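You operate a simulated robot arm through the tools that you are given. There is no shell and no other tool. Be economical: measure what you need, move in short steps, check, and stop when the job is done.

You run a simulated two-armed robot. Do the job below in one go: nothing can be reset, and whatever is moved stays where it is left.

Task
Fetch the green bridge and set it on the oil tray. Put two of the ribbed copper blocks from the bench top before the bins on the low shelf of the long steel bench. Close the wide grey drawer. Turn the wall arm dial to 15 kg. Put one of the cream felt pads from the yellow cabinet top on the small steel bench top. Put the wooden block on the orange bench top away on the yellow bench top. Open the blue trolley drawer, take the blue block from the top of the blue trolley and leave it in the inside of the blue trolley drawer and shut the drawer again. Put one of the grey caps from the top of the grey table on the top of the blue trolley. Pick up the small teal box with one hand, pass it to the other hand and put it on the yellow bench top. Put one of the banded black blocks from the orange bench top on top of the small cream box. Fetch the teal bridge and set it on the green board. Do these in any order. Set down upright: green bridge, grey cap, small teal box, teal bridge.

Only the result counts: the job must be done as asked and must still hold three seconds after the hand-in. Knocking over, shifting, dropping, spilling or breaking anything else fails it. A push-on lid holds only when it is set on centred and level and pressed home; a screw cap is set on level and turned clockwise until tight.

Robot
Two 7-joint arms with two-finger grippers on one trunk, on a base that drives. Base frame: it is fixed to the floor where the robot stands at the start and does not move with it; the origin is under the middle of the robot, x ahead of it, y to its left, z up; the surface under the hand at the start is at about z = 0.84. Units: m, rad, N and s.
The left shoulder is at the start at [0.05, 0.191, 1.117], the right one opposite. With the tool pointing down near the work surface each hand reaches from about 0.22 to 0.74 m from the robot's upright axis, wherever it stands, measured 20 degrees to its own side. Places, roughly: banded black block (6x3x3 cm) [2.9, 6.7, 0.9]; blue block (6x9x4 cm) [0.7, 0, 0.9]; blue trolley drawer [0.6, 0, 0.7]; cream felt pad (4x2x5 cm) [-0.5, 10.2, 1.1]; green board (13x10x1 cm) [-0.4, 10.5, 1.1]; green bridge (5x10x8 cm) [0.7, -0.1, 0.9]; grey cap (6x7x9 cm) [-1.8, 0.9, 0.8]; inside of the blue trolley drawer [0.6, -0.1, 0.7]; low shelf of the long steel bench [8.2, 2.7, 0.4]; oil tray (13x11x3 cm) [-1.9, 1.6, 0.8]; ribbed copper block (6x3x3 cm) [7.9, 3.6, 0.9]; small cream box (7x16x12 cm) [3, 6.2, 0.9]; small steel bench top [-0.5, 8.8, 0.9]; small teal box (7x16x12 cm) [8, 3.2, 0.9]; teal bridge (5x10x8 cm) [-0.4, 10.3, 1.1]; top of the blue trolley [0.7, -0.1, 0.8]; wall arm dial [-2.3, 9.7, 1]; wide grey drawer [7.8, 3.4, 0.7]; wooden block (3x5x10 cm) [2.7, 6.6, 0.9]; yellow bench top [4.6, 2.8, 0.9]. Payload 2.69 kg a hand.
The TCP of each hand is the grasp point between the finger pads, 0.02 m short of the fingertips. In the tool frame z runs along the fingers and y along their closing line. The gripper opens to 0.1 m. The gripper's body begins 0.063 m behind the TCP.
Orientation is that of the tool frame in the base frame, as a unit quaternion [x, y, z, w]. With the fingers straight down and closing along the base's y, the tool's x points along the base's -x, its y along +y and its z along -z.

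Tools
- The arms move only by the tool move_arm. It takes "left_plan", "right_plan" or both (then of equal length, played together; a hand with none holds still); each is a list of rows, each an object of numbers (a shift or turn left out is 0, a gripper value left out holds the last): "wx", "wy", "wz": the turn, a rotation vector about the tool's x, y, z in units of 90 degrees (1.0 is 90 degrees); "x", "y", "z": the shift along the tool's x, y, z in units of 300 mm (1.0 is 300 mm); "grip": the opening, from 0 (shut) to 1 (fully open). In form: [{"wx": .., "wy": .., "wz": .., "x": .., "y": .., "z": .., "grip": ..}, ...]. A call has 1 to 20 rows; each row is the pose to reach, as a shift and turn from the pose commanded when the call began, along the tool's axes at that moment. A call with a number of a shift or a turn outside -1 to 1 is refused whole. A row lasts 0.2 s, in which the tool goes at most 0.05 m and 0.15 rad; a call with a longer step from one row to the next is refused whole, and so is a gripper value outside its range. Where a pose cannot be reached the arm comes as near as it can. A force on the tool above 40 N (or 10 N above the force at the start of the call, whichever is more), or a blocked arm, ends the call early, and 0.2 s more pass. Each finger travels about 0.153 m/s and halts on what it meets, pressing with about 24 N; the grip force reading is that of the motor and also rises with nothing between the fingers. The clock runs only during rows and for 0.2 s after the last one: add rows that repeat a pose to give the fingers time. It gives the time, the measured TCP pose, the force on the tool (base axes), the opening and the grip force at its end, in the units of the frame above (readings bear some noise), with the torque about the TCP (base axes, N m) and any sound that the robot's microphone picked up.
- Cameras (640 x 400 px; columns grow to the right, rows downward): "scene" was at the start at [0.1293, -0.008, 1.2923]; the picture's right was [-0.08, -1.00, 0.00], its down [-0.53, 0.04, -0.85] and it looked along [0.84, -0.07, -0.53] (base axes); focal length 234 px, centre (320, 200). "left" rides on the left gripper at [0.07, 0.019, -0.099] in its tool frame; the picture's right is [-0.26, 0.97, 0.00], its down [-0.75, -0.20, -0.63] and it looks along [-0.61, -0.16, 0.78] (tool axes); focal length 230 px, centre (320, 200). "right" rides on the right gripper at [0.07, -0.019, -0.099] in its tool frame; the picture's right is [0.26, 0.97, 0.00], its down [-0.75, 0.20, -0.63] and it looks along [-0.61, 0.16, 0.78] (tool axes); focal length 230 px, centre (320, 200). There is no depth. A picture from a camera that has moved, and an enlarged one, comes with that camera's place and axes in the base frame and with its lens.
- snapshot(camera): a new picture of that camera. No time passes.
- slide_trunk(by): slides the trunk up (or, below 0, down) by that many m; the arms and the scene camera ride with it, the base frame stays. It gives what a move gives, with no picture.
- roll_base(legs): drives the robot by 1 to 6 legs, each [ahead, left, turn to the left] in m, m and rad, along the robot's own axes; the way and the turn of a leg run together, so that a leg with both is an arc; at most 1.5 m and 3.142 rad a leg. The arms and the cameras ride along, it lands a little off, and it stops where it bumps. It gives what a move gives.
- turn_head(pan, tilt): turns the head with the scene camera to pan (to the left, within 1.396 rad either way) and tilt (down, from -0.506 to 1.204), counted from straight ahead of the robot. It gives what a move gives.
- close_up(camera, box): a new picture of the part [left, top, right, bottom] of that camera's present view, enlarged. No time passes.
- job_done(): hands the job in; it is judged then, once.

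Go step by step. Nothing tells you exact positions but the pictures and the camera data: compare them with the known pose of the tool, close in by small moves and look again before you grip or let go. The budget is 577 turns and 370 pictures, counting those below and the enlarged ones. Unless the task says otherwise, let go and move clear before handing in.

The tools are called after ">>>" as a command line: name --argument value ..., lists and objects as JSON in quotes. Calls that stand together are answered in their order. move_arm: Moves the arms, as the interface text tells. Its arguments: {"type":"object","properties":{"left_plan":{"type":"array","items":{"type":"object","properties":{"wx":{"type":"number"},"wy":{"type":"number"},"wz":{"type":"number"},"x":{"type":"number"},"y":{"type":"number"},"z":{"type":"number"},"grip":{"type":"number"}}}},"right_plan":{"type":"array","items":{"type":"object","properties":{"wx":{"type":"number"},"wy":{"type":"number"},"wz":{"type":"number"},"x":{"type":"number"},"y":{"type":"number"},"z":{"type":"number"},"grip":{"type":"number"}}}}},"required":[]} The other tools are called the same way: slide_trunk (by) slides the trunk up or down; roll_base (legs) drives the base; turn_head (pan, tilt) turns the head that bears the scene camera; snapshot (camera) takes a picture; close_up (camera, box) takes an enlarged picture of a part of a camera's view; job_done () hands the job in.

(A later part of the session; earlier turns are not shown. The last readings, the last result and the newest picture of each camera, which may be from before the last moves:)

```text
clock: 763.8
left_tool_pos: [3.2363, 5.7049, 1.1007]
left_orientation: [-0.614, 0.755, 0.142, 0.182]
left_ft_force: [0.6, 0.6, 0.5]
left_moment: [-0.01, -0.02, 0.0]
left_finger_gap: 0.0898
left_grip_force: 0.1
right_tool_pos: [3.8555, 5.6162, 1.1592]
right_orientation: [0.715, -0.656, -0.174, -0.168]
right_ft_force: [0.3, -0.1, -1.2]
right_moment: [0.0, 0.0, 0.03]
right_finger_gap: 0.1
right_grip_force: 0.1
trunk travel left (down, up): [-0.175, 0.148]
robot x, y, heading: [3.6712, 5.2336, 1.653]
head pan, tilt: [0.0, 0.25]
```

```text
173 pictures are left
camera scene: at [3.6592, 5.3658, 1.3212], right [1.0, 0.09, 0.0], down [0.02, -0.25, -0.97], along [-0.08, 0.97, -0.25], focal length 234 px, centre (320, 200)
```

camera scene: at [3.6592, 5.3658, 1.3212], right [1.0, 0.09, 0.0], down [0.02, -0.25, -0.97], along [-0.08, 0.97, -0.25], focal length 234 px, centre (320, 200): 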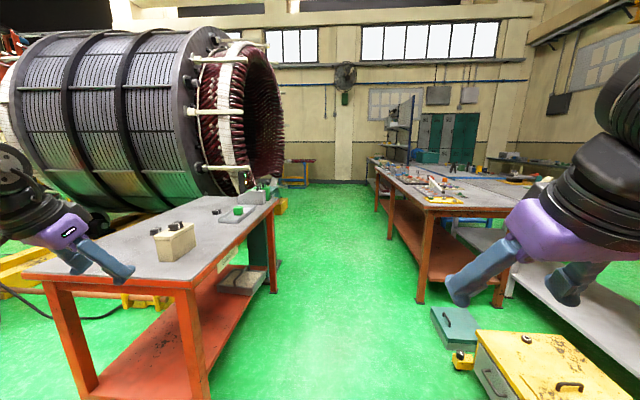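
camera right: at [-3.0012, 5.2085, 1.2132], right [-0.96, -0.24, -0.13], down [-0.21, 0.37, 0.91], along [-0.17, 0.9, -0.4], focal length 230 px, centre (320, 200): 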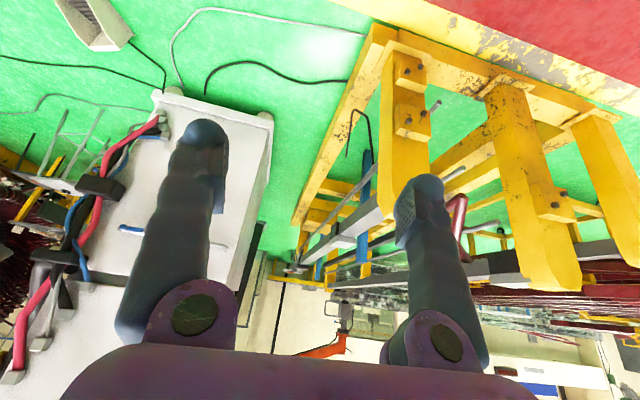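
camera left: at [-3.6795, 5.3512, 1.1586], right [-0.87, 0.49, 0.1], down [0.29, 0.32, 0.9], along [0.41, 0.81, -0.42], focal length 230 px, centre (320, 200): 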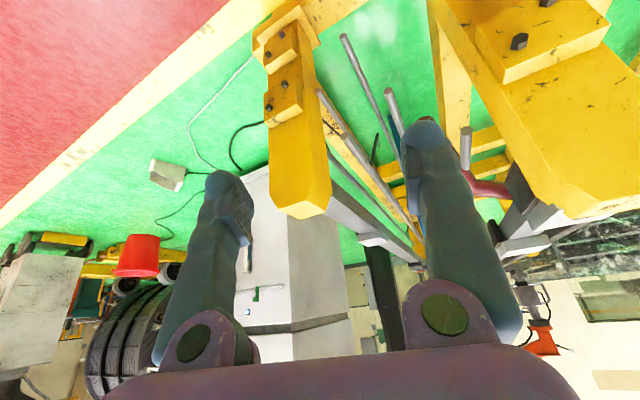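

A wide aisle leads north here. I drive up to y ≈ 9.3 and look west.

>>> roll_base --legs '[[0, 0, -0.082], [1.4, 0.03, 0], [1.4, 0, 0], [1.3, 0, 0]]'

>>> turn_head --pan 1.2 --tilt 0.25

>>> snapshot --camera "scene"

```text
clock: 784.3
left_tool_pos: [3.2018, 9.9132, 1.101]
left_orientation: [-0.579, 0.782, 0.132, 0.188]
left_ft_force: [0.6, 0.6, 0.9]
left_moment: [-0.01, 0.0, -0.02]
left_finger_gap: 0.0902
left_grip_force: 0.0
right_tool_pos: [3.8109, 9.7686, 1.1589]
right_orientation: [-0.684, 0.688, 0.166, 0.175]
right_ft_force: [-0.4, 0.3, 0.0]
right_moment: [-0.02, 0.01, 0.0]
right_finger_gap: 0.1
right_grip_force: 0.1
trunk travel left (down, up): [-0.175, 0.148]
robot x, y, heading: [3.5935, 9.4035, 1.567]
head pan, tilt: [0.0, 0.25]
```

```text
clock: 785.7
left_tool_pos: [3.2017, 9.9137, 1.1006]
left_orientation: [-0.579, 0.782, 0.133, 0.189]
left_ft_force: [-0.3, -0.8, 0.6]
left_moment: [0.02, 0.04, -0.03]
left_finger_gap: 0.09
left_grip_force: 0.1
right_tool_pos: [3.8113, 9.768, 1.1583]
right_orientation: [-0.684, 0.688, 0.167, 0.176]
right_ft_force: [0.9, 0.5, -0.2]
right_moment: [0.01, 0.0, 0.01]
right_finger_gap: 0.1002
right_grip_force: 0.0
trunk travel left (down, up): [-0.175, 0.148]
robot x, y, heading: [3.5931, 9.4056, 1.563]
head pan, tilt: [1.201, 0.25]
```

```text
172 pictures are left
camera scene: at [3.5049, 9.4772, 1.3212], right [0.37, 0.93, 0.0], down [0.23, -0.09, -0.97], along [-0.9, 0.36, -0.25], focal length 234 px, centre (320, 200)
```

scene: 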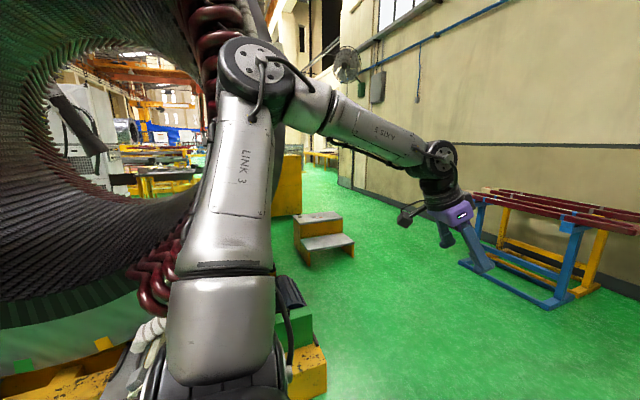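

>>> roll_base --legs '[[1.4, 0, 0], [0.35, 0, 0], [0, 0, 1.575]]'

>>> turn_head --pan 0 --tilt 0.25

>>> snapshot --camera "scene"

```text
clock: 798.4
left_tool_pos: [3.1084, 10.7754, 1.1004]
left_orientation: [0.962, -0.149, -0.227, -0.04]
left_ft_force: [-0.4, -0.1, 0.8]
left_moment: [-0.02, -0.01, -0.02]
left_finger_gap: 0.09
left_grip_force: 0.0
right_tool_pos: [3.2604, 11.3824, 1.1581]
right_orientation: [0.97, -0.007, -0.243, -0.007]
right_ft_force: [-0.3, 0.0, 0.2]
right_moment: [-0.01, -0.01, -0.03]
right_finger_gap: 0.0997
right_grip_force: 0.0
trunk travel left (down, up): [-0.175, 0.148]
robot x, y, heading: [3.626, 11.1605, 3.125]
head pan, tilt: [1.201, 0.25]
```

```text
clock: 799.8
left_tool_pos: [3.1096, 10.7746, 1.1]
left_orientation: [0.961, -0.148, -0.228, -0.041]
left_ft_force: [-0.2, 1.4, 0.3]
left_moment: [0.03, 0.0, -0.01]
left_finger_gap: 0.0903
left_grip_force: 0.2
right_tool_pos: [3.2588, 11.3822, 1.1586]
right_orientation: [0.97, -0.007, -0.242, -0.007]
right_ft_force: [-0.1, -0.1, 0.0]
right_moment: [-0.01, 0.02, 0.0]
right_finger_gap: 0.1
right_grip_force: 0.0
trunk travel left (down, up): [-0.175, 0.148]
robot x, y, heading: [3.6207, 11.1597, 3.128]
head pan, tilt: [0.0, 0.25]
```

```text
171 pictures are left
camera scene: at [3.4883, 11.1598, 1.3212], right [0.02, 1.0, 0.0], down [0.25, 0.0, -0.97], along [-0.97, 0.02, -0.25], focal length 234 px, centre (320, 200)
```

scene: 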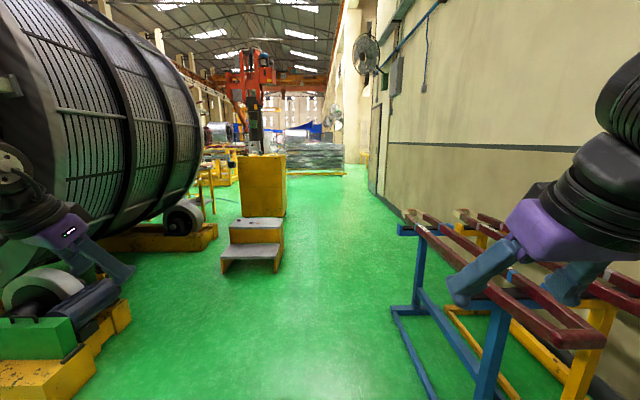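

The way west is clear along y ≈ 11.2. I drive to x ≈ 0.35, then south to face the yellow cabinet from the east.

>>> roll_base --legs '[[1.4, -0.03, 0.014], [1.4, 0, 0], [0.45, 0, 0], [0, 0.8, 0]]'

>>> slide_trunk --by 0.14

>>> turn_head --pan 0 --tilt 0.5

>>> snapshot --camera "scene"

```text
clock: 822.6
left_tool_pos: [-0.1286, 10.0018, 1.1006]
left_orientation: [0.963, -0.143, -0.227, -0.04]
left_ft_force: [-0.1, 0.6, -0.1]
left_moment: [0.02, -0.02, 0.01]
left_finger_gap: 0.0899
left_grip_force: 0.2
right_tool_pos: [0.0144, 10.6099, 1.1585]
right_orientation: [0.97, -0.001, -0.242, -0.006]
right_ft_force: [-0.1, -0.5, 0.0]
right_moment: [0.0, -0.04, 0.01]
right_finger_gap: 0.0999
right_grip_force: 0.1
trunk travel left (down, up): [-0.175, 0.148]
robot x, y, heading: [0.3775, 10.392, 3.143]
head pan, tilt: [0.0, 0.25]
```

```text
clock: 824.3
left_tool_pos: [-0.1287, 10.0009, 1.2406]
left_orientation: [0.963, -0.142, -0.228, -0.039]
left_ft_force: [0.6, 0.6, -1.0]
left_moment: [-0.03, 0.02, -0.03]
left_finger_gap: 0.09
left_grip_force: 0.1
right_tool_pos: [0.0142, 10.6106, 1.2985]
right_orientation: [0.97, -0.001, -0.243, -0.006]
right_ft_force: [0.4, -0.2, 1.1]
right_moment: [-0.02, -0.02, 0.07]
right_finger_gap: 0.1
right_grip_force: 0.0
trunk travel left (down, up): [-0.315, 0.008]
robot x, y, heading: [0.3778, 10.3954, 3.141]
head pan, tilt: [0.0, 0.25]
```

```text
clock: 825.1
left_tool_pos: [-0.1273, 10.002, 1.2409]
left_orientation: [0.962, -0.142, -0.229, -0.04]
left_ft_force: [0.0, -0.6, -1.2]
left_moment: [-0.01, -0.01, 0.01]
left_finger_gap: 0.0899
left_grip_force: 0.0
right_tool_pos: [0.0129, 10.6105, 1.2992]
right_orientation: [0.97, -0.001, -0.242, -0.007]
right_ft_force: [-0.2, 0.2, 0.6]
right_moment: [0.02, -0.01, -0.01]
right_finger_gap: 0.0999
right_grip_force: 0.2
trunk travel left (down, up): [-0.315, 0.008]
robot x, y, heading: [0.3809, 10.3923, 3.143]
head pan, tilt: [0.0, 0.499]
```

```text
170 pictures are left
camera scene: at [0.2484, 10.3917, 1.4382], right [0.0, 1.0, 0.0], down [0.48, 0.0, -0.88], along [-0.88, 0.0, -0.48], focal length 234 px, centre (320, 200)
```

scene: 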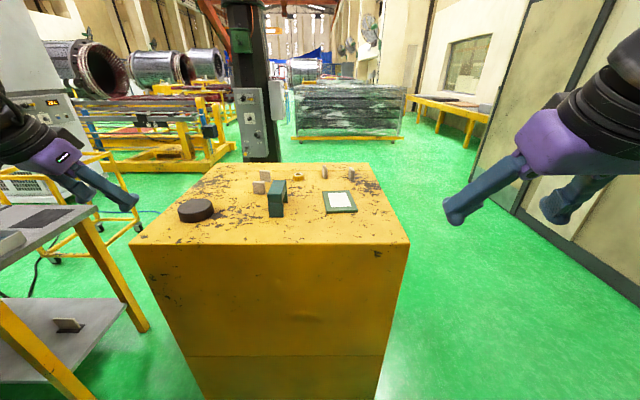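

>>> close_up --camera "scene" --box '[160, 150, 400, 260]'

>>> close_up --camera "scene" --box '[200, 60, 300, 170]'

```text
2.67 times, centred on (280, 205) of scene
camera zoom: at [0.2484, 10.3917, 1.4382], right [0.0, 1.0, 0.0], down [0.48, 0.0, -0.88], along [-0.88, 0.0, -0.48], focal length 625 px, centre (427, 187)
```

zoom: 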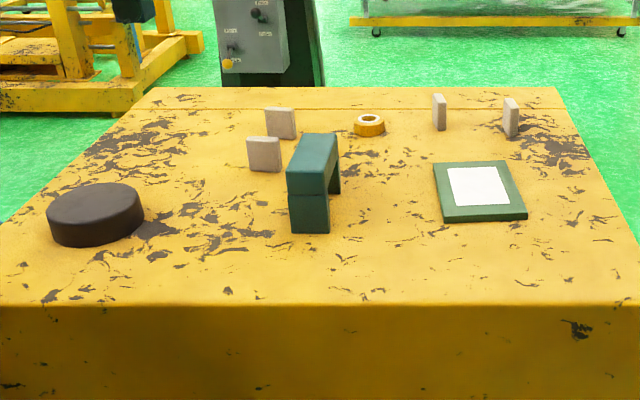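

```text
3.64 times, centred on (250, 115) of scene
camera zoom: at [0.2484, 10.3917, 1.4382], right [0.0, 1.0, 0.0], down [0.48, 0.0, -0.88], along [-0.88, 0.0, -0.48], focal length 852 px, centre (574, 509)
```

zoom: 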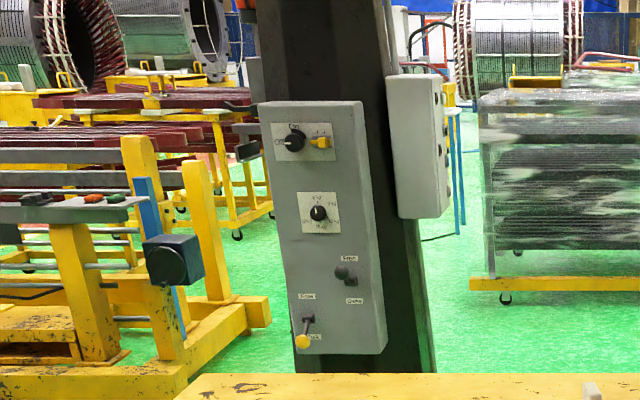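

The cabinet top holds the teal bridge at (-0.366, 10.268), the green board at (-0.40, 10.452), and felt pads near (-0.47, 10.185). I move in with the right hand straightened and look.

>>> roll_base --legs '[[0.15, 0.24, 0]]'

>>> move_arm --right_plan '[{"wy": 0.08, "x": -0.05, "y": 0.05, "grip": 0.9}, {"wy": 0.16, "x": -0.1, "y": 0.1, "z": 0.03}, {"wy": 0.24, "x": -0.15, "y": 0.15, "z": 0.06}, {"wy": 0.311, "x": -0.2, "y": 0.2, "z": 0.1}]'

>>> snapshot --camera "right"

>>> snapshot --camera "scene"

```text
clock: 827.8
left_tool_pos: [-0.2785, 9.7696, 1.2407]
left_orientation: [0.962, -0.145, -0.227, -0.04]
left_ft_force: [-0.5, -0.3, -0.5]
left_moment: [0.04, -0.02, -0.01]
left_finger_gap: 0.0899
left_grip_force: 0.1
right_tool_pos: [-0.1336, 10.379, 1.2977]
right_orientation: [0.97, -0.004, -0.242, -0.007]
right_ft_force: [0.3, 0.6, 0.4]
right_moment: [-0.01, -0.01, 0.01]
right_finger_gap: 0.0997
right_grip_force: 0.1
trunk travel left (down, up): [-0.315, 0.008]
robot x, y, heading: [0.2304, 10.1553, 3.133]
head pan, tilt: [0.0, 0.499]
```

```text
clock: 828.8
left_tool_pos: [-0.2799, 9.7692, 1.2399]
left_orientation: [0.962, -0.145, -0.228, -0.041]
left_ft_force: [0.8, 0.2, -0.2]
left_moment: [0.04, -0.02, -0.01]
left_finger_gap: 0.0899
left_grip_force: 0.1
right_tool_pos: [-0.2022, 10.3171, 1.2995]
right_orientation: [1.0, -0.005, 0.0, -0.006]
right_ft_force: [-0.3, -0.7, 0.3]
right_moment: [-0.01, 0.0, -0.02]
right_finger_gap: 0.0899
right_grip_force: 0.1
trunk travel left (down, up): [-0.315, 0.008]
robot x, y, heading: [0.2296, 10.1562, 3.131]
head pan, tilt: [0.0, 0.499]
```

```text
167 pictures are left
camera right: at [-0.132, 10.3343, 1.3983], right [0.25, -0.97, -0.01], down [-0.75, -0.2, 0.63], along [-0.61, -0.15, -0.78], focal length 230 px, centre (320, 200)
```

right: 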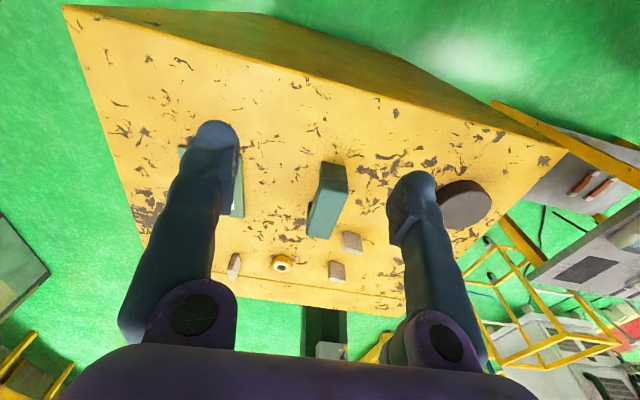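

```text
166 pictures are left
camera scene: at [0.0984, 10.1571, 1.438], right [0.01, 1.0, 0.0], down [0.48, 0.0, -0.88], along [-0.88, 0.01, -0.48], focal length 234 px, centre (320, 200)
```

scene: 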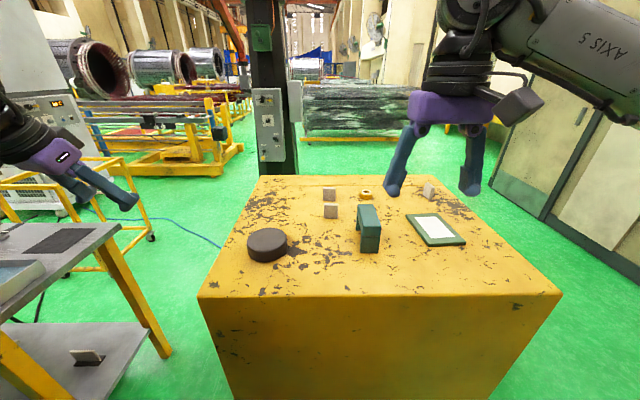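

>>> move_arm --right_plan '[{"x": -0.13, "y": 0.04, "z": 0.08}, {"x": -0.26, "y": 0.08, "z": 0.16, "wz": 0.02}, {"x": -0.39, "y": 0.12, "z": 0.22, "wz": 0.03}, {"x": -0.52, "y": 0.16, "z": 0.28, "wz": 0.03}]'

>>> snapshot --camera "right"

```text
clock: 829.8
left_tool_pos: [-0.2803, 9.7687, 1.2395]
left_orientation: [0.962, -0.145, -0.227, -0.041]
left_ft_force: [0.3, 0.0, 0.1]
left_moment: [-0.03, -0.01, 0.0]
left_finger_gap: 0.09
left_grip_force: 0.1
right_tool_pos: [-0.3589, 10.274, 1.2168]
right_orientation: [1.0, -0.029, 0.001, -0.006]
right_ft_force: [0.0, 0.5, 0.2]
right_moment: [0.03, -0.01, 0.0]
right_finger_gap: 0.09
right_grip_force: 0.0
trunk travel left (down, up): [-0.315, 0.008]
robot x, y, heading: [0.2297, 10.1567, 3.132]
head pan, tilt: [0.0, 0.499]
```

```text
165 pictures are left
camera right: at [-0.2881, 10.2867, 1.3151], right [0.2, -0.98, -0.01], down [-0.76, -0.17, 0.63], along [-0.62, -0.12, -0.78], focal length 230 px, centre (320, 200)
```

right: 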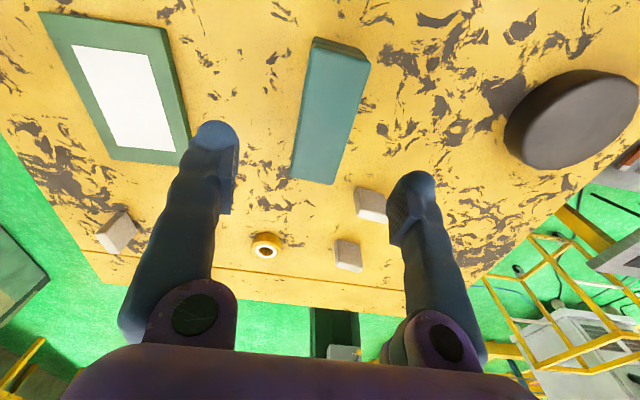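

>>> move_arm --right_plan '[{"x": 0.037, "y": 0.01, "z": 0.08}, {"x": 0.037, "y": 0.01, "z": 0.16}, {"x": 0.037, "y": 0.01, "z": 0.24}, {"x": 0.037, "y": 0.01, "z": 0.31}, {"x": 0.037, "y": 0.01, "z": 0.31, "grip": 0}, {"x": 0.037, "y": 0.01, "z": 0.31}, {"x": 0.037, "y": 0.01, "z": 0.31}, {"x": 0.037, "y": 0.01, "z": 0.31}]'

>>> move_arm --right_plan '[{"z": -0.1, "grip": 0}, {"z": -0.2}, {"z": -0.25}]'

>>> snapshot --camera "right"

>>> close_up --camera "scene" --box '[300, 120, 500, 280]'

```text
clock: 831.6
left_tool_pos: [-0.2782, 9.7699, 1.2402]
left_orientation: [0.962, -0.146, -0.227, -0.04]
left_ft_force: [0.7, 0.6, -0.1]
left_moment: [-0.01, 0.03, 0.01]
left_finger_gap: 0.0901
left_grip_force: 0.0
right_tool_pos: [-0.3464, 10.2712, 1.1209]
right_orientation: [1.0, -0.029, 0.0, -0.005]
right_ft_force: [0.1, -0.4, -0.3]
right_moment: [0.03, -0.03, -0.01]
right_finger_gap: 0.0325
right_grip_force: 24.0
trunk travel left (down, up): [-0.315, 0.008]
robot x, y, heading: [0.2341, 10.1582, 3.136]
head pan, tilt: [0.0, 0.499]
```

```text
clock: 832.4
left_tool_pos: [-0.2792, 9.7715, 1.2407]
left_orientation: [0.962, -0.145, -0.227, -0.04]
left_ft_force: [0.8, 0.2, -0.5]
left_moment: [0.01, -0.03, 0.01]
left_finger_gap: 0.09
left_grip_force: 0.1
right_tool_pos: [-0.3478, 10.2715, 1.1972]
right_orientation: [1.0, -0.029, 0.001, -0.005]
right_ft_force: [-0.3, -0.1, -2.3]
right_moment: [0.02, -0.02, 0.0]
right_finger_gap: 0.0325
right_grip_force: 24.0
trunk travel left (down, up): [-0.315, 0.008]
robot x, y, heading: [0.2286, 10.1595, 3.133]
head pan, tilt: [0.0, 0.499]
```

```text
164 pictures are left
camera right: at [-0.2762, 10.2853, 1.2959], right [0.2, -0.98, -0.01], down [-0.76, -0.16, 0.63], along [-0.62, -0.12, -0.78], focal length 230 px, centre (320, 200)
```

right: 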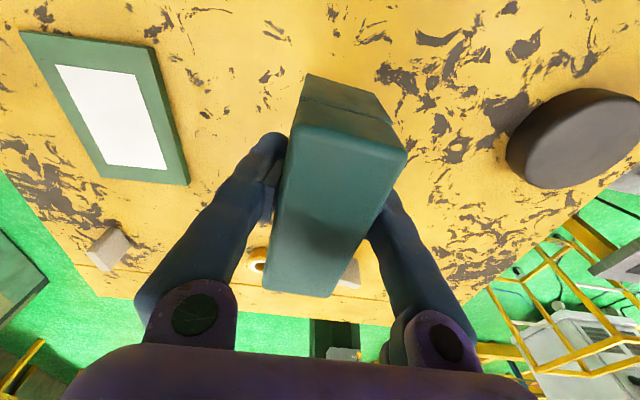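

```text
2.50 times, centred on (400, 200) of scene
camera zoom: at [0.0993, 10.158, 1.4381], right [0.01, 1.0, 0.0], down [0.48, 0.0, -0.88], along [-0.88, 0.01, -0.48], focal length 586 px, centre (120, 200)
```

zoom: 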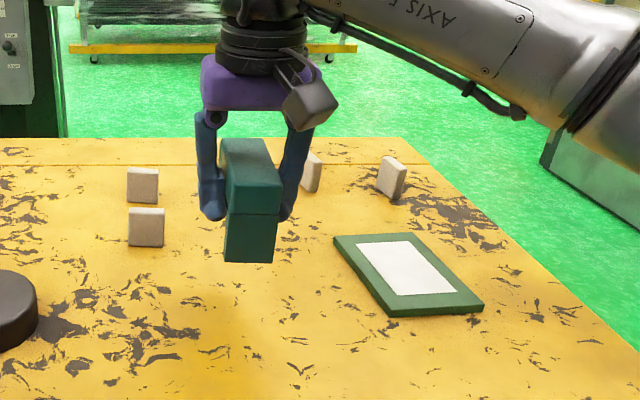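

>>> move_arm --right_plan '[{"x": -0.05, "y": -0.15, "wz": -0.02, "grip": 0}, {"x": -0.1, "y": -0.3, "wz": -0.04}, {"x": -0.15, "y": -0.45, "wz": -0.067}, {"x": -0.196, "y": -0.608, "wz": -0.067}, {"x": -0.196, "y": -0.608, "wz": -0.067, "z": 0.06}, {"x": -0.196, "y": -0.608, "wz": -0.067, "z": 0.12}]'

>>> snapshot --camera "right"

>>> close_up --camera "scene" --box '[330, 120, 530, 280]'

```text
clock: 833.8
left_tool_pos: [-0.2802, 9.7711, 1.2415]
left_orientation: [0.962, -0.145, -0.228, -0.04]
left_ft_force: [0.2, 1.4, -0.2]
left_moment: [-0.01, 0.06, -0.01]
left_finger_gap: 0.0899
left_grip_force: 0.2
right_tool_pos: [-0.3944, 10.457, 1.1626]
right_orientation: [1.0, 0.024, 0.001, -0.005]
right_ft_force: [-0.3, -0.6, -1.4]
right_moment: [0.0, 0.01, 0.03]
right_finger_gap: 0.0326
right_grip_force: 24.3
trunk travel left (down, up): [-0.315, 0.008]
robot x, y, heading: [0.2305, 10.1612, 3.139]
head pan, tilt: [0.0, 0.499]
```

```text
162 pictures are left
camera right: at [-0.3252, 10.478, 1.2611], right [0.3, -0.95, -0.01], down [-0.74, -0.24, 0.63], along [-0.6, -0.18, -0.78], focal length 230 px, centre (320, 200)
```

right: 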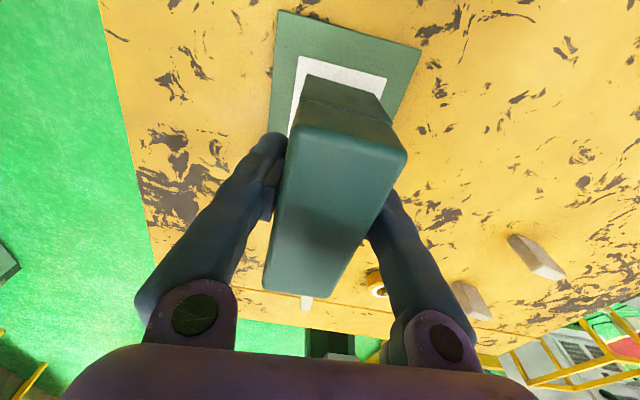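

```text
2.50 times, centred on (430, 200) of scene
camera zoom: at [0.0989, 10.1588, 1.4381], right [0.01, 1.0, 0.0], down [0.48, 0.0, -0.88], along [-0.88, 0.01, -0.48], focal length 586 px, centre (45, 200)
```

zoom: 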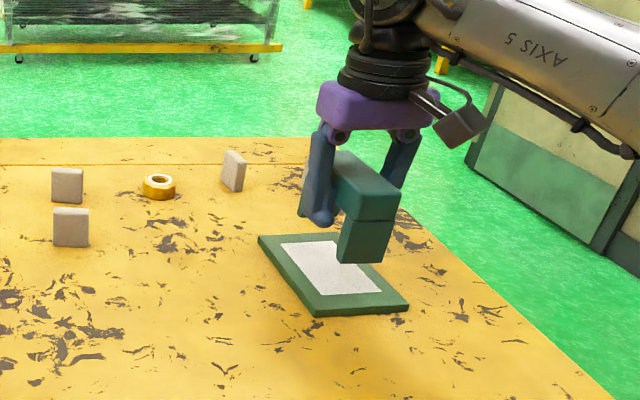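

>>> move_arm --right_plan '[{"z": 0.04, "grip": 0}, {"z": 0.07}, {"z": 0.085}, {"z": 0.095}, {"z": 0.105}, {"z": 0.115}, {"z": 0.125}, {"z": 0.135}]'

```text
clock: 835.6
left_tool_pos: [-0.2788, 9.7684, 1.2431]
left_orientation: [0.962, -0.144, -0.228, -0.04]
left_ft_force: [0.2, 0.0, 0.4]
left_moment: [-0.02, 0.03, 0.01]
left_finger_gap: 0.09
left_grip_force: 0.0
right_tool_pos: [-0.3933, 10.4571, 1.1278]
right_orientation: [1.0, 0.023, -0.004, -0.005]
right_ft_force: [-6.6, 2.2, 24.4]
right_moment: [-0.04, 0.22, -0.04]
right_finger_gap: 0.0323
right_grip_force: 24.4
trunk travel left (down, up): [-0.315, 0.008]
robot x, y, heading: [0.23, 10.1569, 3.133]
head pan, tilt: [0.0, 0.499]
```

>>> move_arm --right_plan '[{"z": -0.004, "grip": 0.4}, {"z": -0.006, "grip": 0.6}, {"z": -0.006}, {"z": -0.006}, {"z": -0.1}, {"z": -0.22}, {"z": -0.34}, {"z": -0.44}]'

>>> close_up --camera "scene" --box '[250, 140, 490, 280]'

>>> snapshot --camera "right"

```text
clock: 837.4
left_tool_pos: [-0.2784, 9.7693, 1.2408]
left_orientation: [0.962, -0.144, -0.227, -0.04]
left_ft_force: [1.0, -0.3, -0.2]
left_moment: [0.01, 0.01, 0.02]
left_finger_gap: 0.0901
left_grip_force: 0.1
right_tool_pos: [-0.3934, 10.456, 1.2564]
right_orientation: [1.0, 0.024, 0.001, -0.006]
right_ft_force: [-0.4, 0.8, 0.4]
right_moment: [0.0, -0.02, 0.0]
right_finger_gap: 0.0598
right_grip_force: 0.0
trunk travel left (down, up): [-0.315, 0.008]
robot x, y, heading: [0.2311, 10.1558, 3.137]
head pan, tilt: [0.0, 0.499]
```

```text
2.67 times, centred on (370, 210) of scene
camera zoom: at [0.0997, 10.1574, 1.4381], right [0.01, 1.0, 0.0], down [0.48, 0.0, -0.88], along [-0.88, 0.01, -0.48], focal length 625 px, centre (187, 173)
```

zoom: 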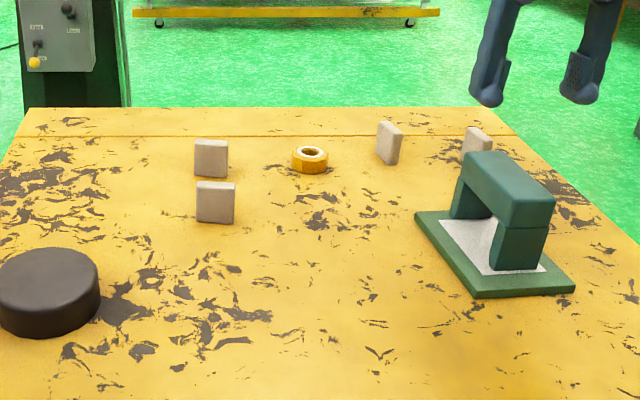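

```text
159 pictures are left
camera right: at [-0.3255, 10.4752, 1.3541], right [0.3, -0.95, -0.01], down [-0.74, -0.24, 0.63], along [-0.6, -0.18, -0.78], focal length 230 px, centre (320, 200)
```

right: 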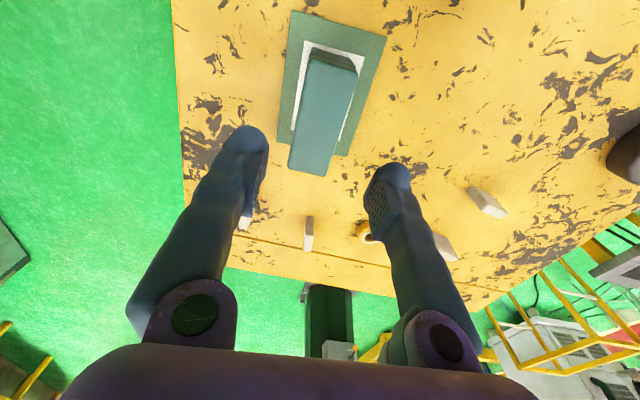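

The teal bridge stands on the green board. Next the felt pad at about (-0.464, 10.194): I shift the base so it lies in the right hand's range.

>>> roll_base --legs '[[0.05, 0.16, 0.005]]'

>>> move_arm --right_plan '[{"y": 0.1, "wz": 0.015, "grip": 0.8}, {"y": 0.2, "wz": 0.03}, {"y": 0.32, "wz": 0.03, "x": -0.02}, {"y": 0.32, "wz": 0.03, "x": -0.04, "z": 0.1}]'

>>> snapshot --camera "right"

>>> close_up --camera "scene" --box '[290, 130, 530, 280]'

```text
clock: 838.7
left_tool_pos: [-0.2972, 9.7076, 1.2403]
left_orientation: [0.963, -0.14, -0.228, -0.04]
left_ft_force: [-0.1, -0.4, 0.7]
left_moment: [0.06, 0.0, -0.01]
left_finger_gap: 0.0903
left_grip_force: 0.1
right_tool_pos: [-0.4171, 10.3922, 1.255]
right_orientation: [1.0, 0.027, 0.001, -0.008]
right_ft_force: [-0.5, -0.3, -0.8]
right_moment: [0.06, 0.02, 0.01]
right_finger_gap: 0.06
right_grip_force: 0.0
trunk travel left (down, up): [-0.315, 0.008]
robot x, y, heading: [0.2051, 10.1042, 3.143]
head pan, tilt: [0.0, 0.499]
stopped in leg 1: the robot was blocked; the commanded pose is now the measured one
```

```text
clock: 839.7
left_tool_pos: [-0.2968, 9.7112, 1.2416]
left_orientation: [0.962, -0.141, -0.228, -0.039]
left_ft_force: [0.1, -0.1, -0.9]
left_moment: [-0.05, -0.03, 0.01]
left_finger_gap: 0.0901
left_grip_force: 0.1
right_tool_pos: [-0.425, 10.2988, 1.222]
right_orientation: [1.0, 0.003, 0.001, -0.004]
right_ft_force: [-0.4, -0.1, -0.4]
right_moment: [-0.06, 0.0, -0.03]
right_finger_gap: 0.0802
right_grip_force: 0.1
trunk travel left (down, up): [-0.315, 0.008]
robot x, y, heading: [0.2101, 10.1028, 3.142]
head pan, tilt: [0.0, 0.499]
```

```text
158 pictures are left
camera right: at [-0.3544, 10.3173, 1.3208], right [0.26, -0.96, -0.01], down [-0.75, -0.21, 0.63], along [-0.61, -0.16, -0.78], focal length 230 px, centre (320, 200)
```

right: 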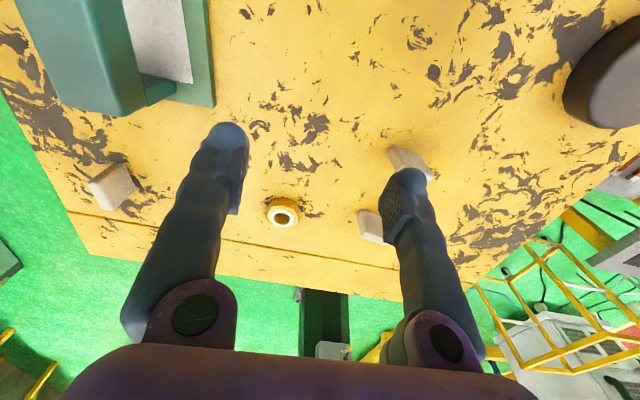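

```text
2.67 times, centred on (410, 205) of scene
camera zoom: at [0.0786, 10.102, 1.438], right [0.0, 1.0, 0.0], down [0.48, 0.0, -0.88], along [-0.88, 0.0, -0.48], focal length 625 px, centre (80, 187)
```

zoom: 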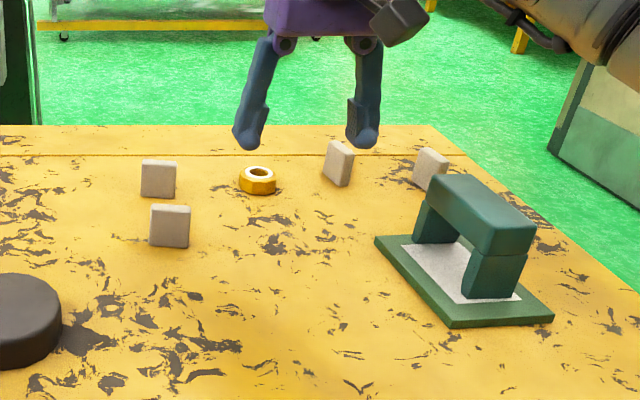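

>>> move_arm --right_plan '[{"x": -0.04, "y": 0.11}, {"x": -0.08, "y": 0.22}, {"x": -0.117, "y": 0.343}, {"x": -0.117, "y": 0.343, "z": 0.1}]'

>>> snapshot --camera "right"

```text
clock: 840.7
left_tool_pos: [-0.2976, 9.7112, 1.2416]
left_orientation: [0.963, -0.142, -0.227, -0.039]
left_ft_force: [0.3, 0.9, 0.5]
left_moment: [-0.05, 0.0, 0.0]
left_finger_gap: 0.0899
left_grip_force: 0.1
right_tool_pos: [-0.4518, 10.1992, 1.1991]
right_orientation: [1.0, 0.004, 0.002, -0.005]
right_ft_force: [-0.5, -0.4, -0.2]
right_moment: [-0.07, 0.0, -0.01]
right_finger_gap: 0.0799
right_grip_force: 0.0
right hand out of reach, approached as far as the arm can: row 3, 4
trunk travel left (down, up): [-0.315, 0.008]
robot x, y, heading: [0.2098, 10.102, 3.144]
head pan, tilt: [0.0, 0.499]
```

```text
156 pictures are left
camera right: at [-0.3819, 10.218, 1.2985], right [0.26, -0.96, -0.01], down [-0.75, -0.21, 0.63], along [-0.61, -0.16, -0.78], focal length 230 px, centre (320, 200)
```

right: 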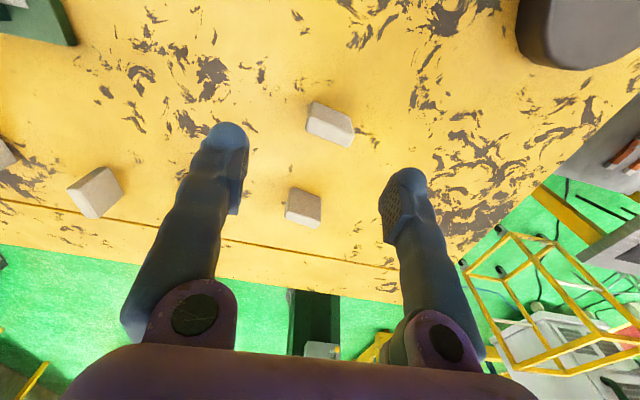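

>>> move_arm --right_plan '[{"y": 0.015, "z": 0.1}, {"y": 0.015, "z": 0.2}, {"y": 0.015, "z": 0.28}, {"y": 0.015, "z": 0.335}]'

>>> snapshot --camera "right"

```text
clock: 841.7
left_tool_pos: [-0.2955, 9.7091, 1.2419]
left_orientation: [0.963, -0.14, -0.228, -0.04]
left_ft_force: [0.6, 0.0, 0.3]
left_moment: [0.03, 0.01, 0.02]
left_finger_gap: 0.0902
left_grip_force: 0.2
right_tool_pos: [-0.4633, 10.1922, 1.1159]
right_orientation: [1.0, 0.003, 0.001, -0.006]
right_ft_force: [0.8, -0.4, 0.6]
right_moment: [0.0, 0.04, 0.01]
right_finger_gap: 0.08
right_grip_force: 0.1
right hand out of reach, approached as far as the arm can: row 1, 2, 3, 4
trunk travel left (down, up): [-0.315, 0.008]
robot x, y, heading: [0.2103, 10.1015, 3.137]
head pan, tilt: [0.0, 0.499]
```

```text
155 pictures are left
camera right: at [-0.3928, 10.21, 1.2155], right [0.26, -0.96, -0.01], down [-0.75, -0.21, 0.63], along [-0.61, -0.16, -0.78], focal length 230 px, centre (320, 200)
```

right: 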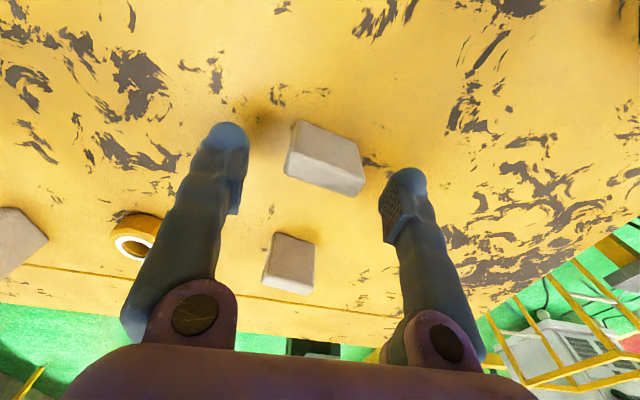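

>>> move_arm --right_plan '[{"x": 0.02, "z": 0.02}, {"x": 0.035, "z": 0.045}, {"x": 0.035, "z": 0.045, "grip": 0}, {"x": 0.035, "z": 0.045}, {"x": 0.035, "z": 0.045}, {"x": 0.035, "z": 0.045}]'

>>> move_arm --right_plan '[{"z": -0.1, "x": 0.05, "grip": 0}, {"z": -0.2, "x": 0.1}, {"z": -0.3, "x": 0.15}, {"z": -0.4, "x": 0.25}, {"z": -0.45, "x": 0.38}]'

>>> snapshot --camera "right"

```text
clock: 843.1
left_tool_pos: [-0.2964, 9.7093, 1.2411]
left_orientation: [0.963, -0.141, -0.228, -0.039]
left_ft_force: [-0.2, -0.3, -0.5]
left_moment: [0.0, -0.01, -0.03]
left_finger_gap: 0.09
left_grip_force: 0.1
right_tool_pos: [-0.4641, 10.1922, 1.1153]
right_orientation: [1.0, 0.003, 0.002, -0.006]
right_ft_force: [-0.4, 0.2, 0.2]
right_moment: [-0.03, -0.03, 0.0]
right_finger_gap: 0.0366
right_grip_force: 23.7
right hand out of reach, approached as far as the arm can: row 1, 2, 3, 4, 5, 6
trunk travel left (down, up): [-0.315, 0.008]
robot x, y, heading: [0.2109, 10.0984, 3.142]
head pan, tilt: [0.0, 0.499]
```

```text
clock: 844.3
left_tool_pos: [-0.2938, 9.7084, 1.2419]
left_orientation: [0.962, -0.14, -0.229, -0.039]
left_ft_force: [0.3, -0.1, 0.3]
left_moment: [0.01, 0.04, -0.02]
left_finger_gap: 0.09
left_grip_force: 0.1
right_tool_pos: [-0.4215, 10.1494, 1.2505]
right_orientation: [1.0, 0.006, -0.003, -0.001]
right_ft_force: [1.2, -0.2, 0.4]
right_moment: [0.03, 0.07, 0.03]
right_finger_gap: 0.0367
right_grip_force: 24.1
right hand out of reach, approached as far as the arm can: row 1, 2, 3, 4, 5
trunk travel left (down, up): [-0.315, 0.008]
robot x, y, heading: [0.2091, 10.1014, 3.142]
head pan, tilt: [0.0, 0.499]
```

```text
154 pictures are left
camera right: at [-0.3508, 10.1683, 1.3479], right [0.27, -0.96, 0.0], down [-0.74, -0.21, 0.63], along [-0.61, -0.17, -0.77], focal length 230 px, centre (320, 200)
```

right: 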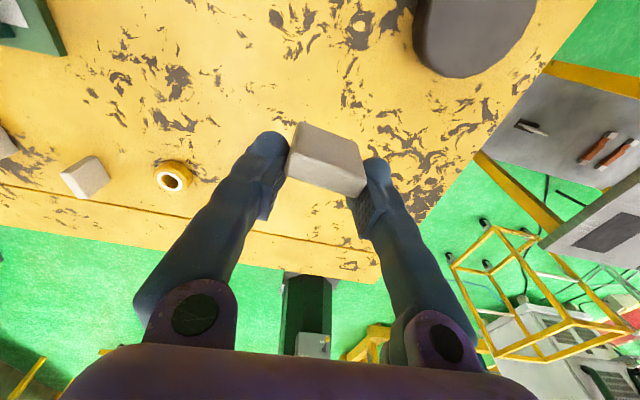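

The pad is in hand. I back off and look left toward the small steel bench before moving there.

>>> roll_base --legs '[[-0.25, 0, 0]]'

>>> turn_head --pan 0.9 --tilt 0.4

>>> snapshot --camera "scene"

```text
clock: 845.1
left_tool_pos: [-0.2927, 9.7166, 1.2413]
left_orientation: [0.962, -0.145, -0.229, -0.04]
left_ft_force: [-0.8, 0.2, 0.3]
left_moment: [0.0, -0.01, 0.04]
left_finger_gap: 0.0902
left_grip_force: 0.1
right_tool_pos: [-0.417, 10.1599, 1.2491]
right_orientation: [1.0, 0.001, -0.003, 0.001]
right_ft_force: [-0.9, 0.5, 0.9]
right_moment: [-0.01, 0.01, 0.02]
right_finger_gap: 0.0364
right_grip_force: 24.2
trunk travel left (down, up): [-0.315, 0.008]
robot x, y, heading: [0.2205, 10.1034, 3.135]
head pan, tilt: [0.0, 0.499]
stopped in leg 1: the robot was blocked; the commanded pose is now the measured one
```

```text
clock: 846.3
left_tool_pos: [-0.2934, 9.7159, 1.2419]
left_orientation: [0.962, -0.145, -0.228, -0.04]
left_ft_force: [-0.3, 0.9, 0.0]
left_moment: [0.0, 0.02, 0.0]
left_finger_gap: 0.09
left_grip_force: 0.0
right_tool_pos: [-0.4185, 10.1603, 1.2481]
right_orientation: [1.0, 0.002, -0.002, 0.0]
right_ft_force: [0.9, -0.3, -0.3]
right_moment: [-0.01, 0.02, -0.02]
right_finger_gap: 0.0362
right_grip_force: 24.1
trunk travel left (down, up): [-0.315, 0.008]
robot x, y, heading: [0.2201, 10.106, 3.136]
head pan, tilt: [0.901, 0.4]
```

```text
153 pictures are left
camera scene: at [0.1184, 10.0316, 1.4472], right [-0.78, 0.63, 0.0], down [0.24, 0.3, -0.92], along [-0.58, -0.72, -0.39], focal length 234 px, centre (320, 200)
```

scene: 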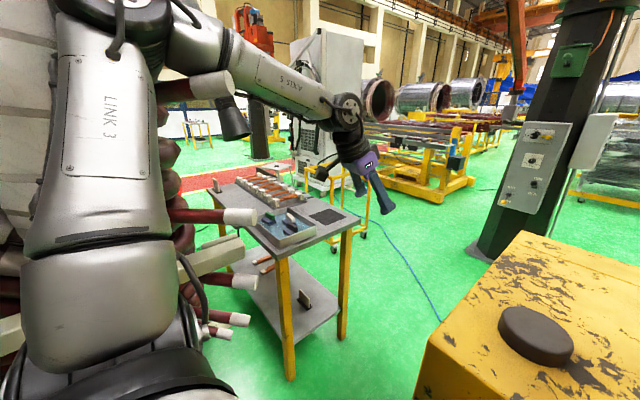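

The left arm is touching the coil rods beside us. I move straight away from them (north).

>>> roll_base --legs '[[0, -0.35, 0]]'

>>> snapshot --camera "scene"

```text
clock: 850.0
left_tool_pos: [-0.2901, 10.071, 1.241]
left_orientation: [0.962, -0.146, -0.228, -0.041]
left_ft_force: [-0.6, 0.0, -0.1]
left_moment: [0.01, 0.0, -0.01]
left_finger_gap: 0.0901
left_grip_force: 0.1
right_tool_pos: [-0.4151, 10.5143, 1.2487]
right_orientation: [1.0, 0.002, -0.002, 0.0]
right_ft_force: [0.1, 0.1, -0.3]
right_moment: [-0.01, 0.02, 0.0]
right_finger_gap: 0.0375
right_grip_force: 23.5
trunk travel left (down, up): [-0.315, 0.008]
robot x, y, heading: [0.2234, 10.4598, 3.128]
head pan, tilt: [0.901, 0.4]
```

```text
152 pictures are left
camera scene: at [0.1214, 10.3855, 1.4472], right [-0.78, 0.63, 0.0], down [0.24, 0.3, -0.92], along [-0.58, -0.72, -0.39], focal length 234 px, centre (320, 200)
```

scene: 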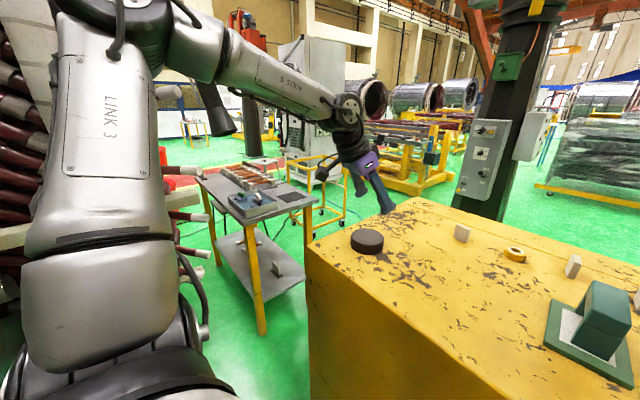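

The bench is best reached from its west side. I go round the cabinet's north and west sides.

>>> roll_base --legs '[[0, -0.7, 0.013], [1.45, 0, 0], [0, 0, 1.571], [1.4, 0, 0]]'

>>> turn_head --pan 0.4 --tilt 0.4

>>> snapshot --camera "scene"

```text
clock: 873.7
left_tool_pos: [-0.9243, 9.2749, 1.2414]
left_orientation: [0.791, 0.566, -0.192, 0.13]
left_ft_force: [0.1, -0.3, 0.3]
left_moment: [0.0, 0.02, -0.01]
left_finger_gap: 0.0902
left_grip_force: 0.0
right_tool_pos: [-1.3713, 9.1616, 1.2491]
right_orientation: [0.716, 0.699, -0.001, 0.001]
right_ft_force: [0.0, -0.7, 0.3]
right_moment: [-0.01, 0.0, 0.02]
right_finger_gap: 0.0374
right_grip_force: 24.4
trunk travel left (down, up): [-0.315, 0.008]
robot x, y, heading: [-1.2995, 9.7955, -1.608]
head pan, tilt: [0.901, 0.4]
```

```text
clock: 874.6
left_tool_pos: [-0.925, 9.2739, 1.241]
left_orientation: [0.791, 0.566, -0.192, 0.129]
left_ft_force: [0.4, 0.0, -0.2]
left_moment: [-0.01, -0.01, -0.04]
left_finger_gap: 0.0899
left_grip_force: 0.0
right_tool_pos: [-1.3711, 9.1629, 1.2479]
right_orientation: [0.716, 0.698, -0.002, 0.002]
right_ft_force: [-0.4, -0.1, 0.3]
right_moment: [-0.04, 0.03, -0.01]
right_finger_gap: 0.0377
right_grip_force: 23.8
trunk travel left (down, up): [-0.315, 0.008]
robot x, y, heading: [-1.2991, 9.797, -1.608]
head pan, tilt: [0.4, 0.4]
```

```text
151 pictures are left
camera scene: at [-1.2661, 9.6678, 1.4473], right [-0.93, -0.36, 0.0], down [-0.14, 0.36, -0.92], along [0.33, -0.86, -0.39], focal length 234 px, centre (320, 200)
```

scene: 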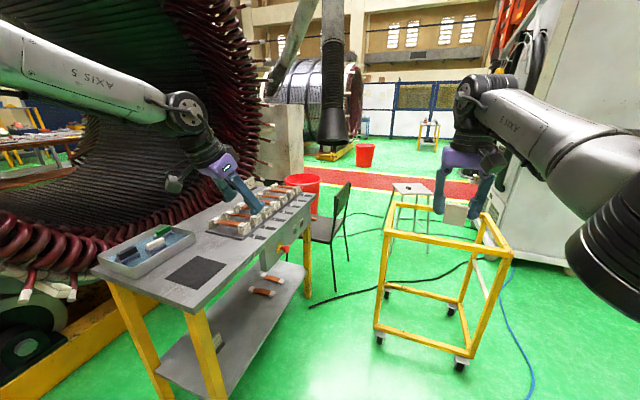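

>>> roll_base --legs '[[0, 0, 1.608], [0, -0.5, 0], [0.12, 0, 0]]'

>>> turn_head --pan -0.2 --tilt 0.7

>>> snapshot --camera "scene"

>>> snapshot --camera "right"

```text
clock: 884.4
left_tool_pos: [-0.6691, 9.6701, 1.2414]
left_orientation: [0.141, 0.963, -0.039, 0.227]
left_ft_force: [0.2, -0.4, 0.0]
left_moment: [0.01, 0.0, 0.01]
left_finger_gap: 0.0901
left_grip_force: 0.1
right_tool_pos: [-0.5402, 9.2285, 1.2491]
right_orientation: [-0.006, 1.0, 0.0, 0.003]
right_ft_force: [0.0, 0.0, -0.4]
right_moment: [0.01, 0.0, 0.01]
right_finger_gap: 0.0375
right_grip_force: 23.9
trunk travel left (down, up): [-0.315, 0.008]
robot x, y, heading: [-1.1765, 9.2776, -0.0]
head pan, tilt: [0.4, 0.4]
```

```text
clock: 885.4
left_tool_pos: [-0.6696, 9.6699, 1.2418]
left_orientation: [0.14, 0.963, -0.039, 0.228]
left_ft_force: [0.1, -0.1, -0.4]
left_moment: [0.05, 0.0, -0.01]
left_finger_gap: 0.0901
left_grip_force: 0.1
right_tool_pos: [-0.5414, 9.2279, 1.2494]
right_orientation: [-0.006, 1.0, 0.0, 0.002]
right_ft_force: [-0.5, -0.9, 0.1]
right_moment: [0.02, -0.03, 0.03]
right_finger_gap: 0.0374
right_grip_force: 23.6
trunk travel left (down, up): [-0.315, 0.008]
robot x, y, heading: [-1.1774, 9.2777, -0.002]
head pan, tilt: [-0.201, 0.7]
```

```text
150 pictures are left
camera scene: at [-1.0518, 9.2604, 1.4204], right [-0.2, -0.98, 0.0], down [-0.63, 0.13, -0.77], along [0.75, -0.15, -0.64], focal length 234 px, centre (320, 200)
```

scene: 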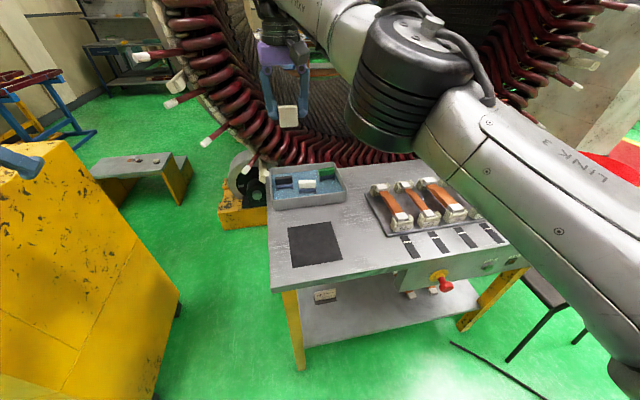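

```text
149 pictures are left
camera right: at [-0.6099, 9.2092, 1.3463], right [-0.27, 0.96, 0.0], down [0.75, 0.21, 0.63], along [0.61, 0.17, -0.77], focal length 230 px, centre (320, 200)
```

right: 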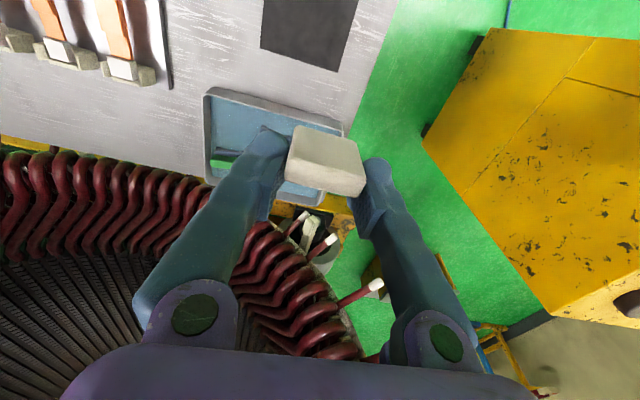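

>>> move_arm --right_plan '[{"x": 0.04, "y": -0.14, "grip": 0}, {"x": 0.08, "y": -0.28}, {"x": 0.13, "y": -0.42, "z": 0.05}, {"x": 0.197, "y": -0.56, "z": 0.12}, {"x": 0.197, "y": -0.56, "z": 0.26}, {"x": 0.197, "y": -0.56, "z": 0.4}, {"x": 0.197, "y": -0.56, "z": 0.54}, {"x": 0.197, "y": -0.56, "z": 0.68}, {"x": 0.197, "y": -0.56, "z": 0.8}]'

>>> snapshot --camera "scene"

>>> snapshot --camera "right"

```text
refused: row 4 steps farther than a row can; nothing moved
```

```text
148 pictures are left
camera scene: at [-1.0518, 9.2604, 1.4204], right [-0.2, -0.98, 0.0], down [-0.63, 0.13, -0.77], along [0.75, -0.15, -0.64], focal length 234 px, centre (320, 200)
```

scene: 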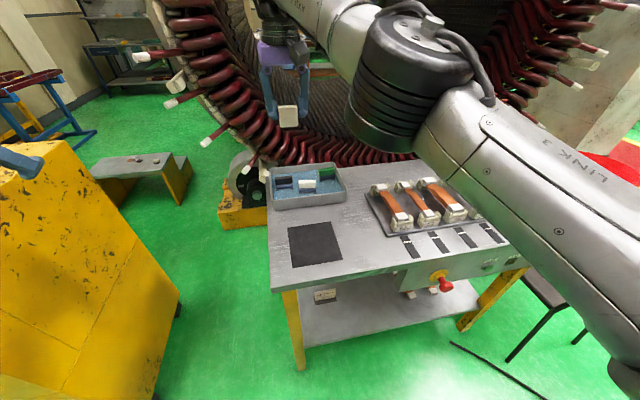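

```text
147 pictures are left
camera right: at [-0.6099, 9.2092, 1.3463], right [-0.27, 0.96, 0.0], down [0.75, 0.21, 0.63], along [0.61, 0.17, -0.77], focal length 230 px, centre (320, 200)
```

right: 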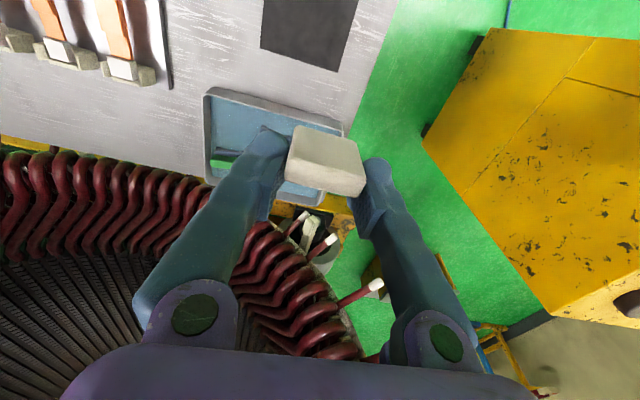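

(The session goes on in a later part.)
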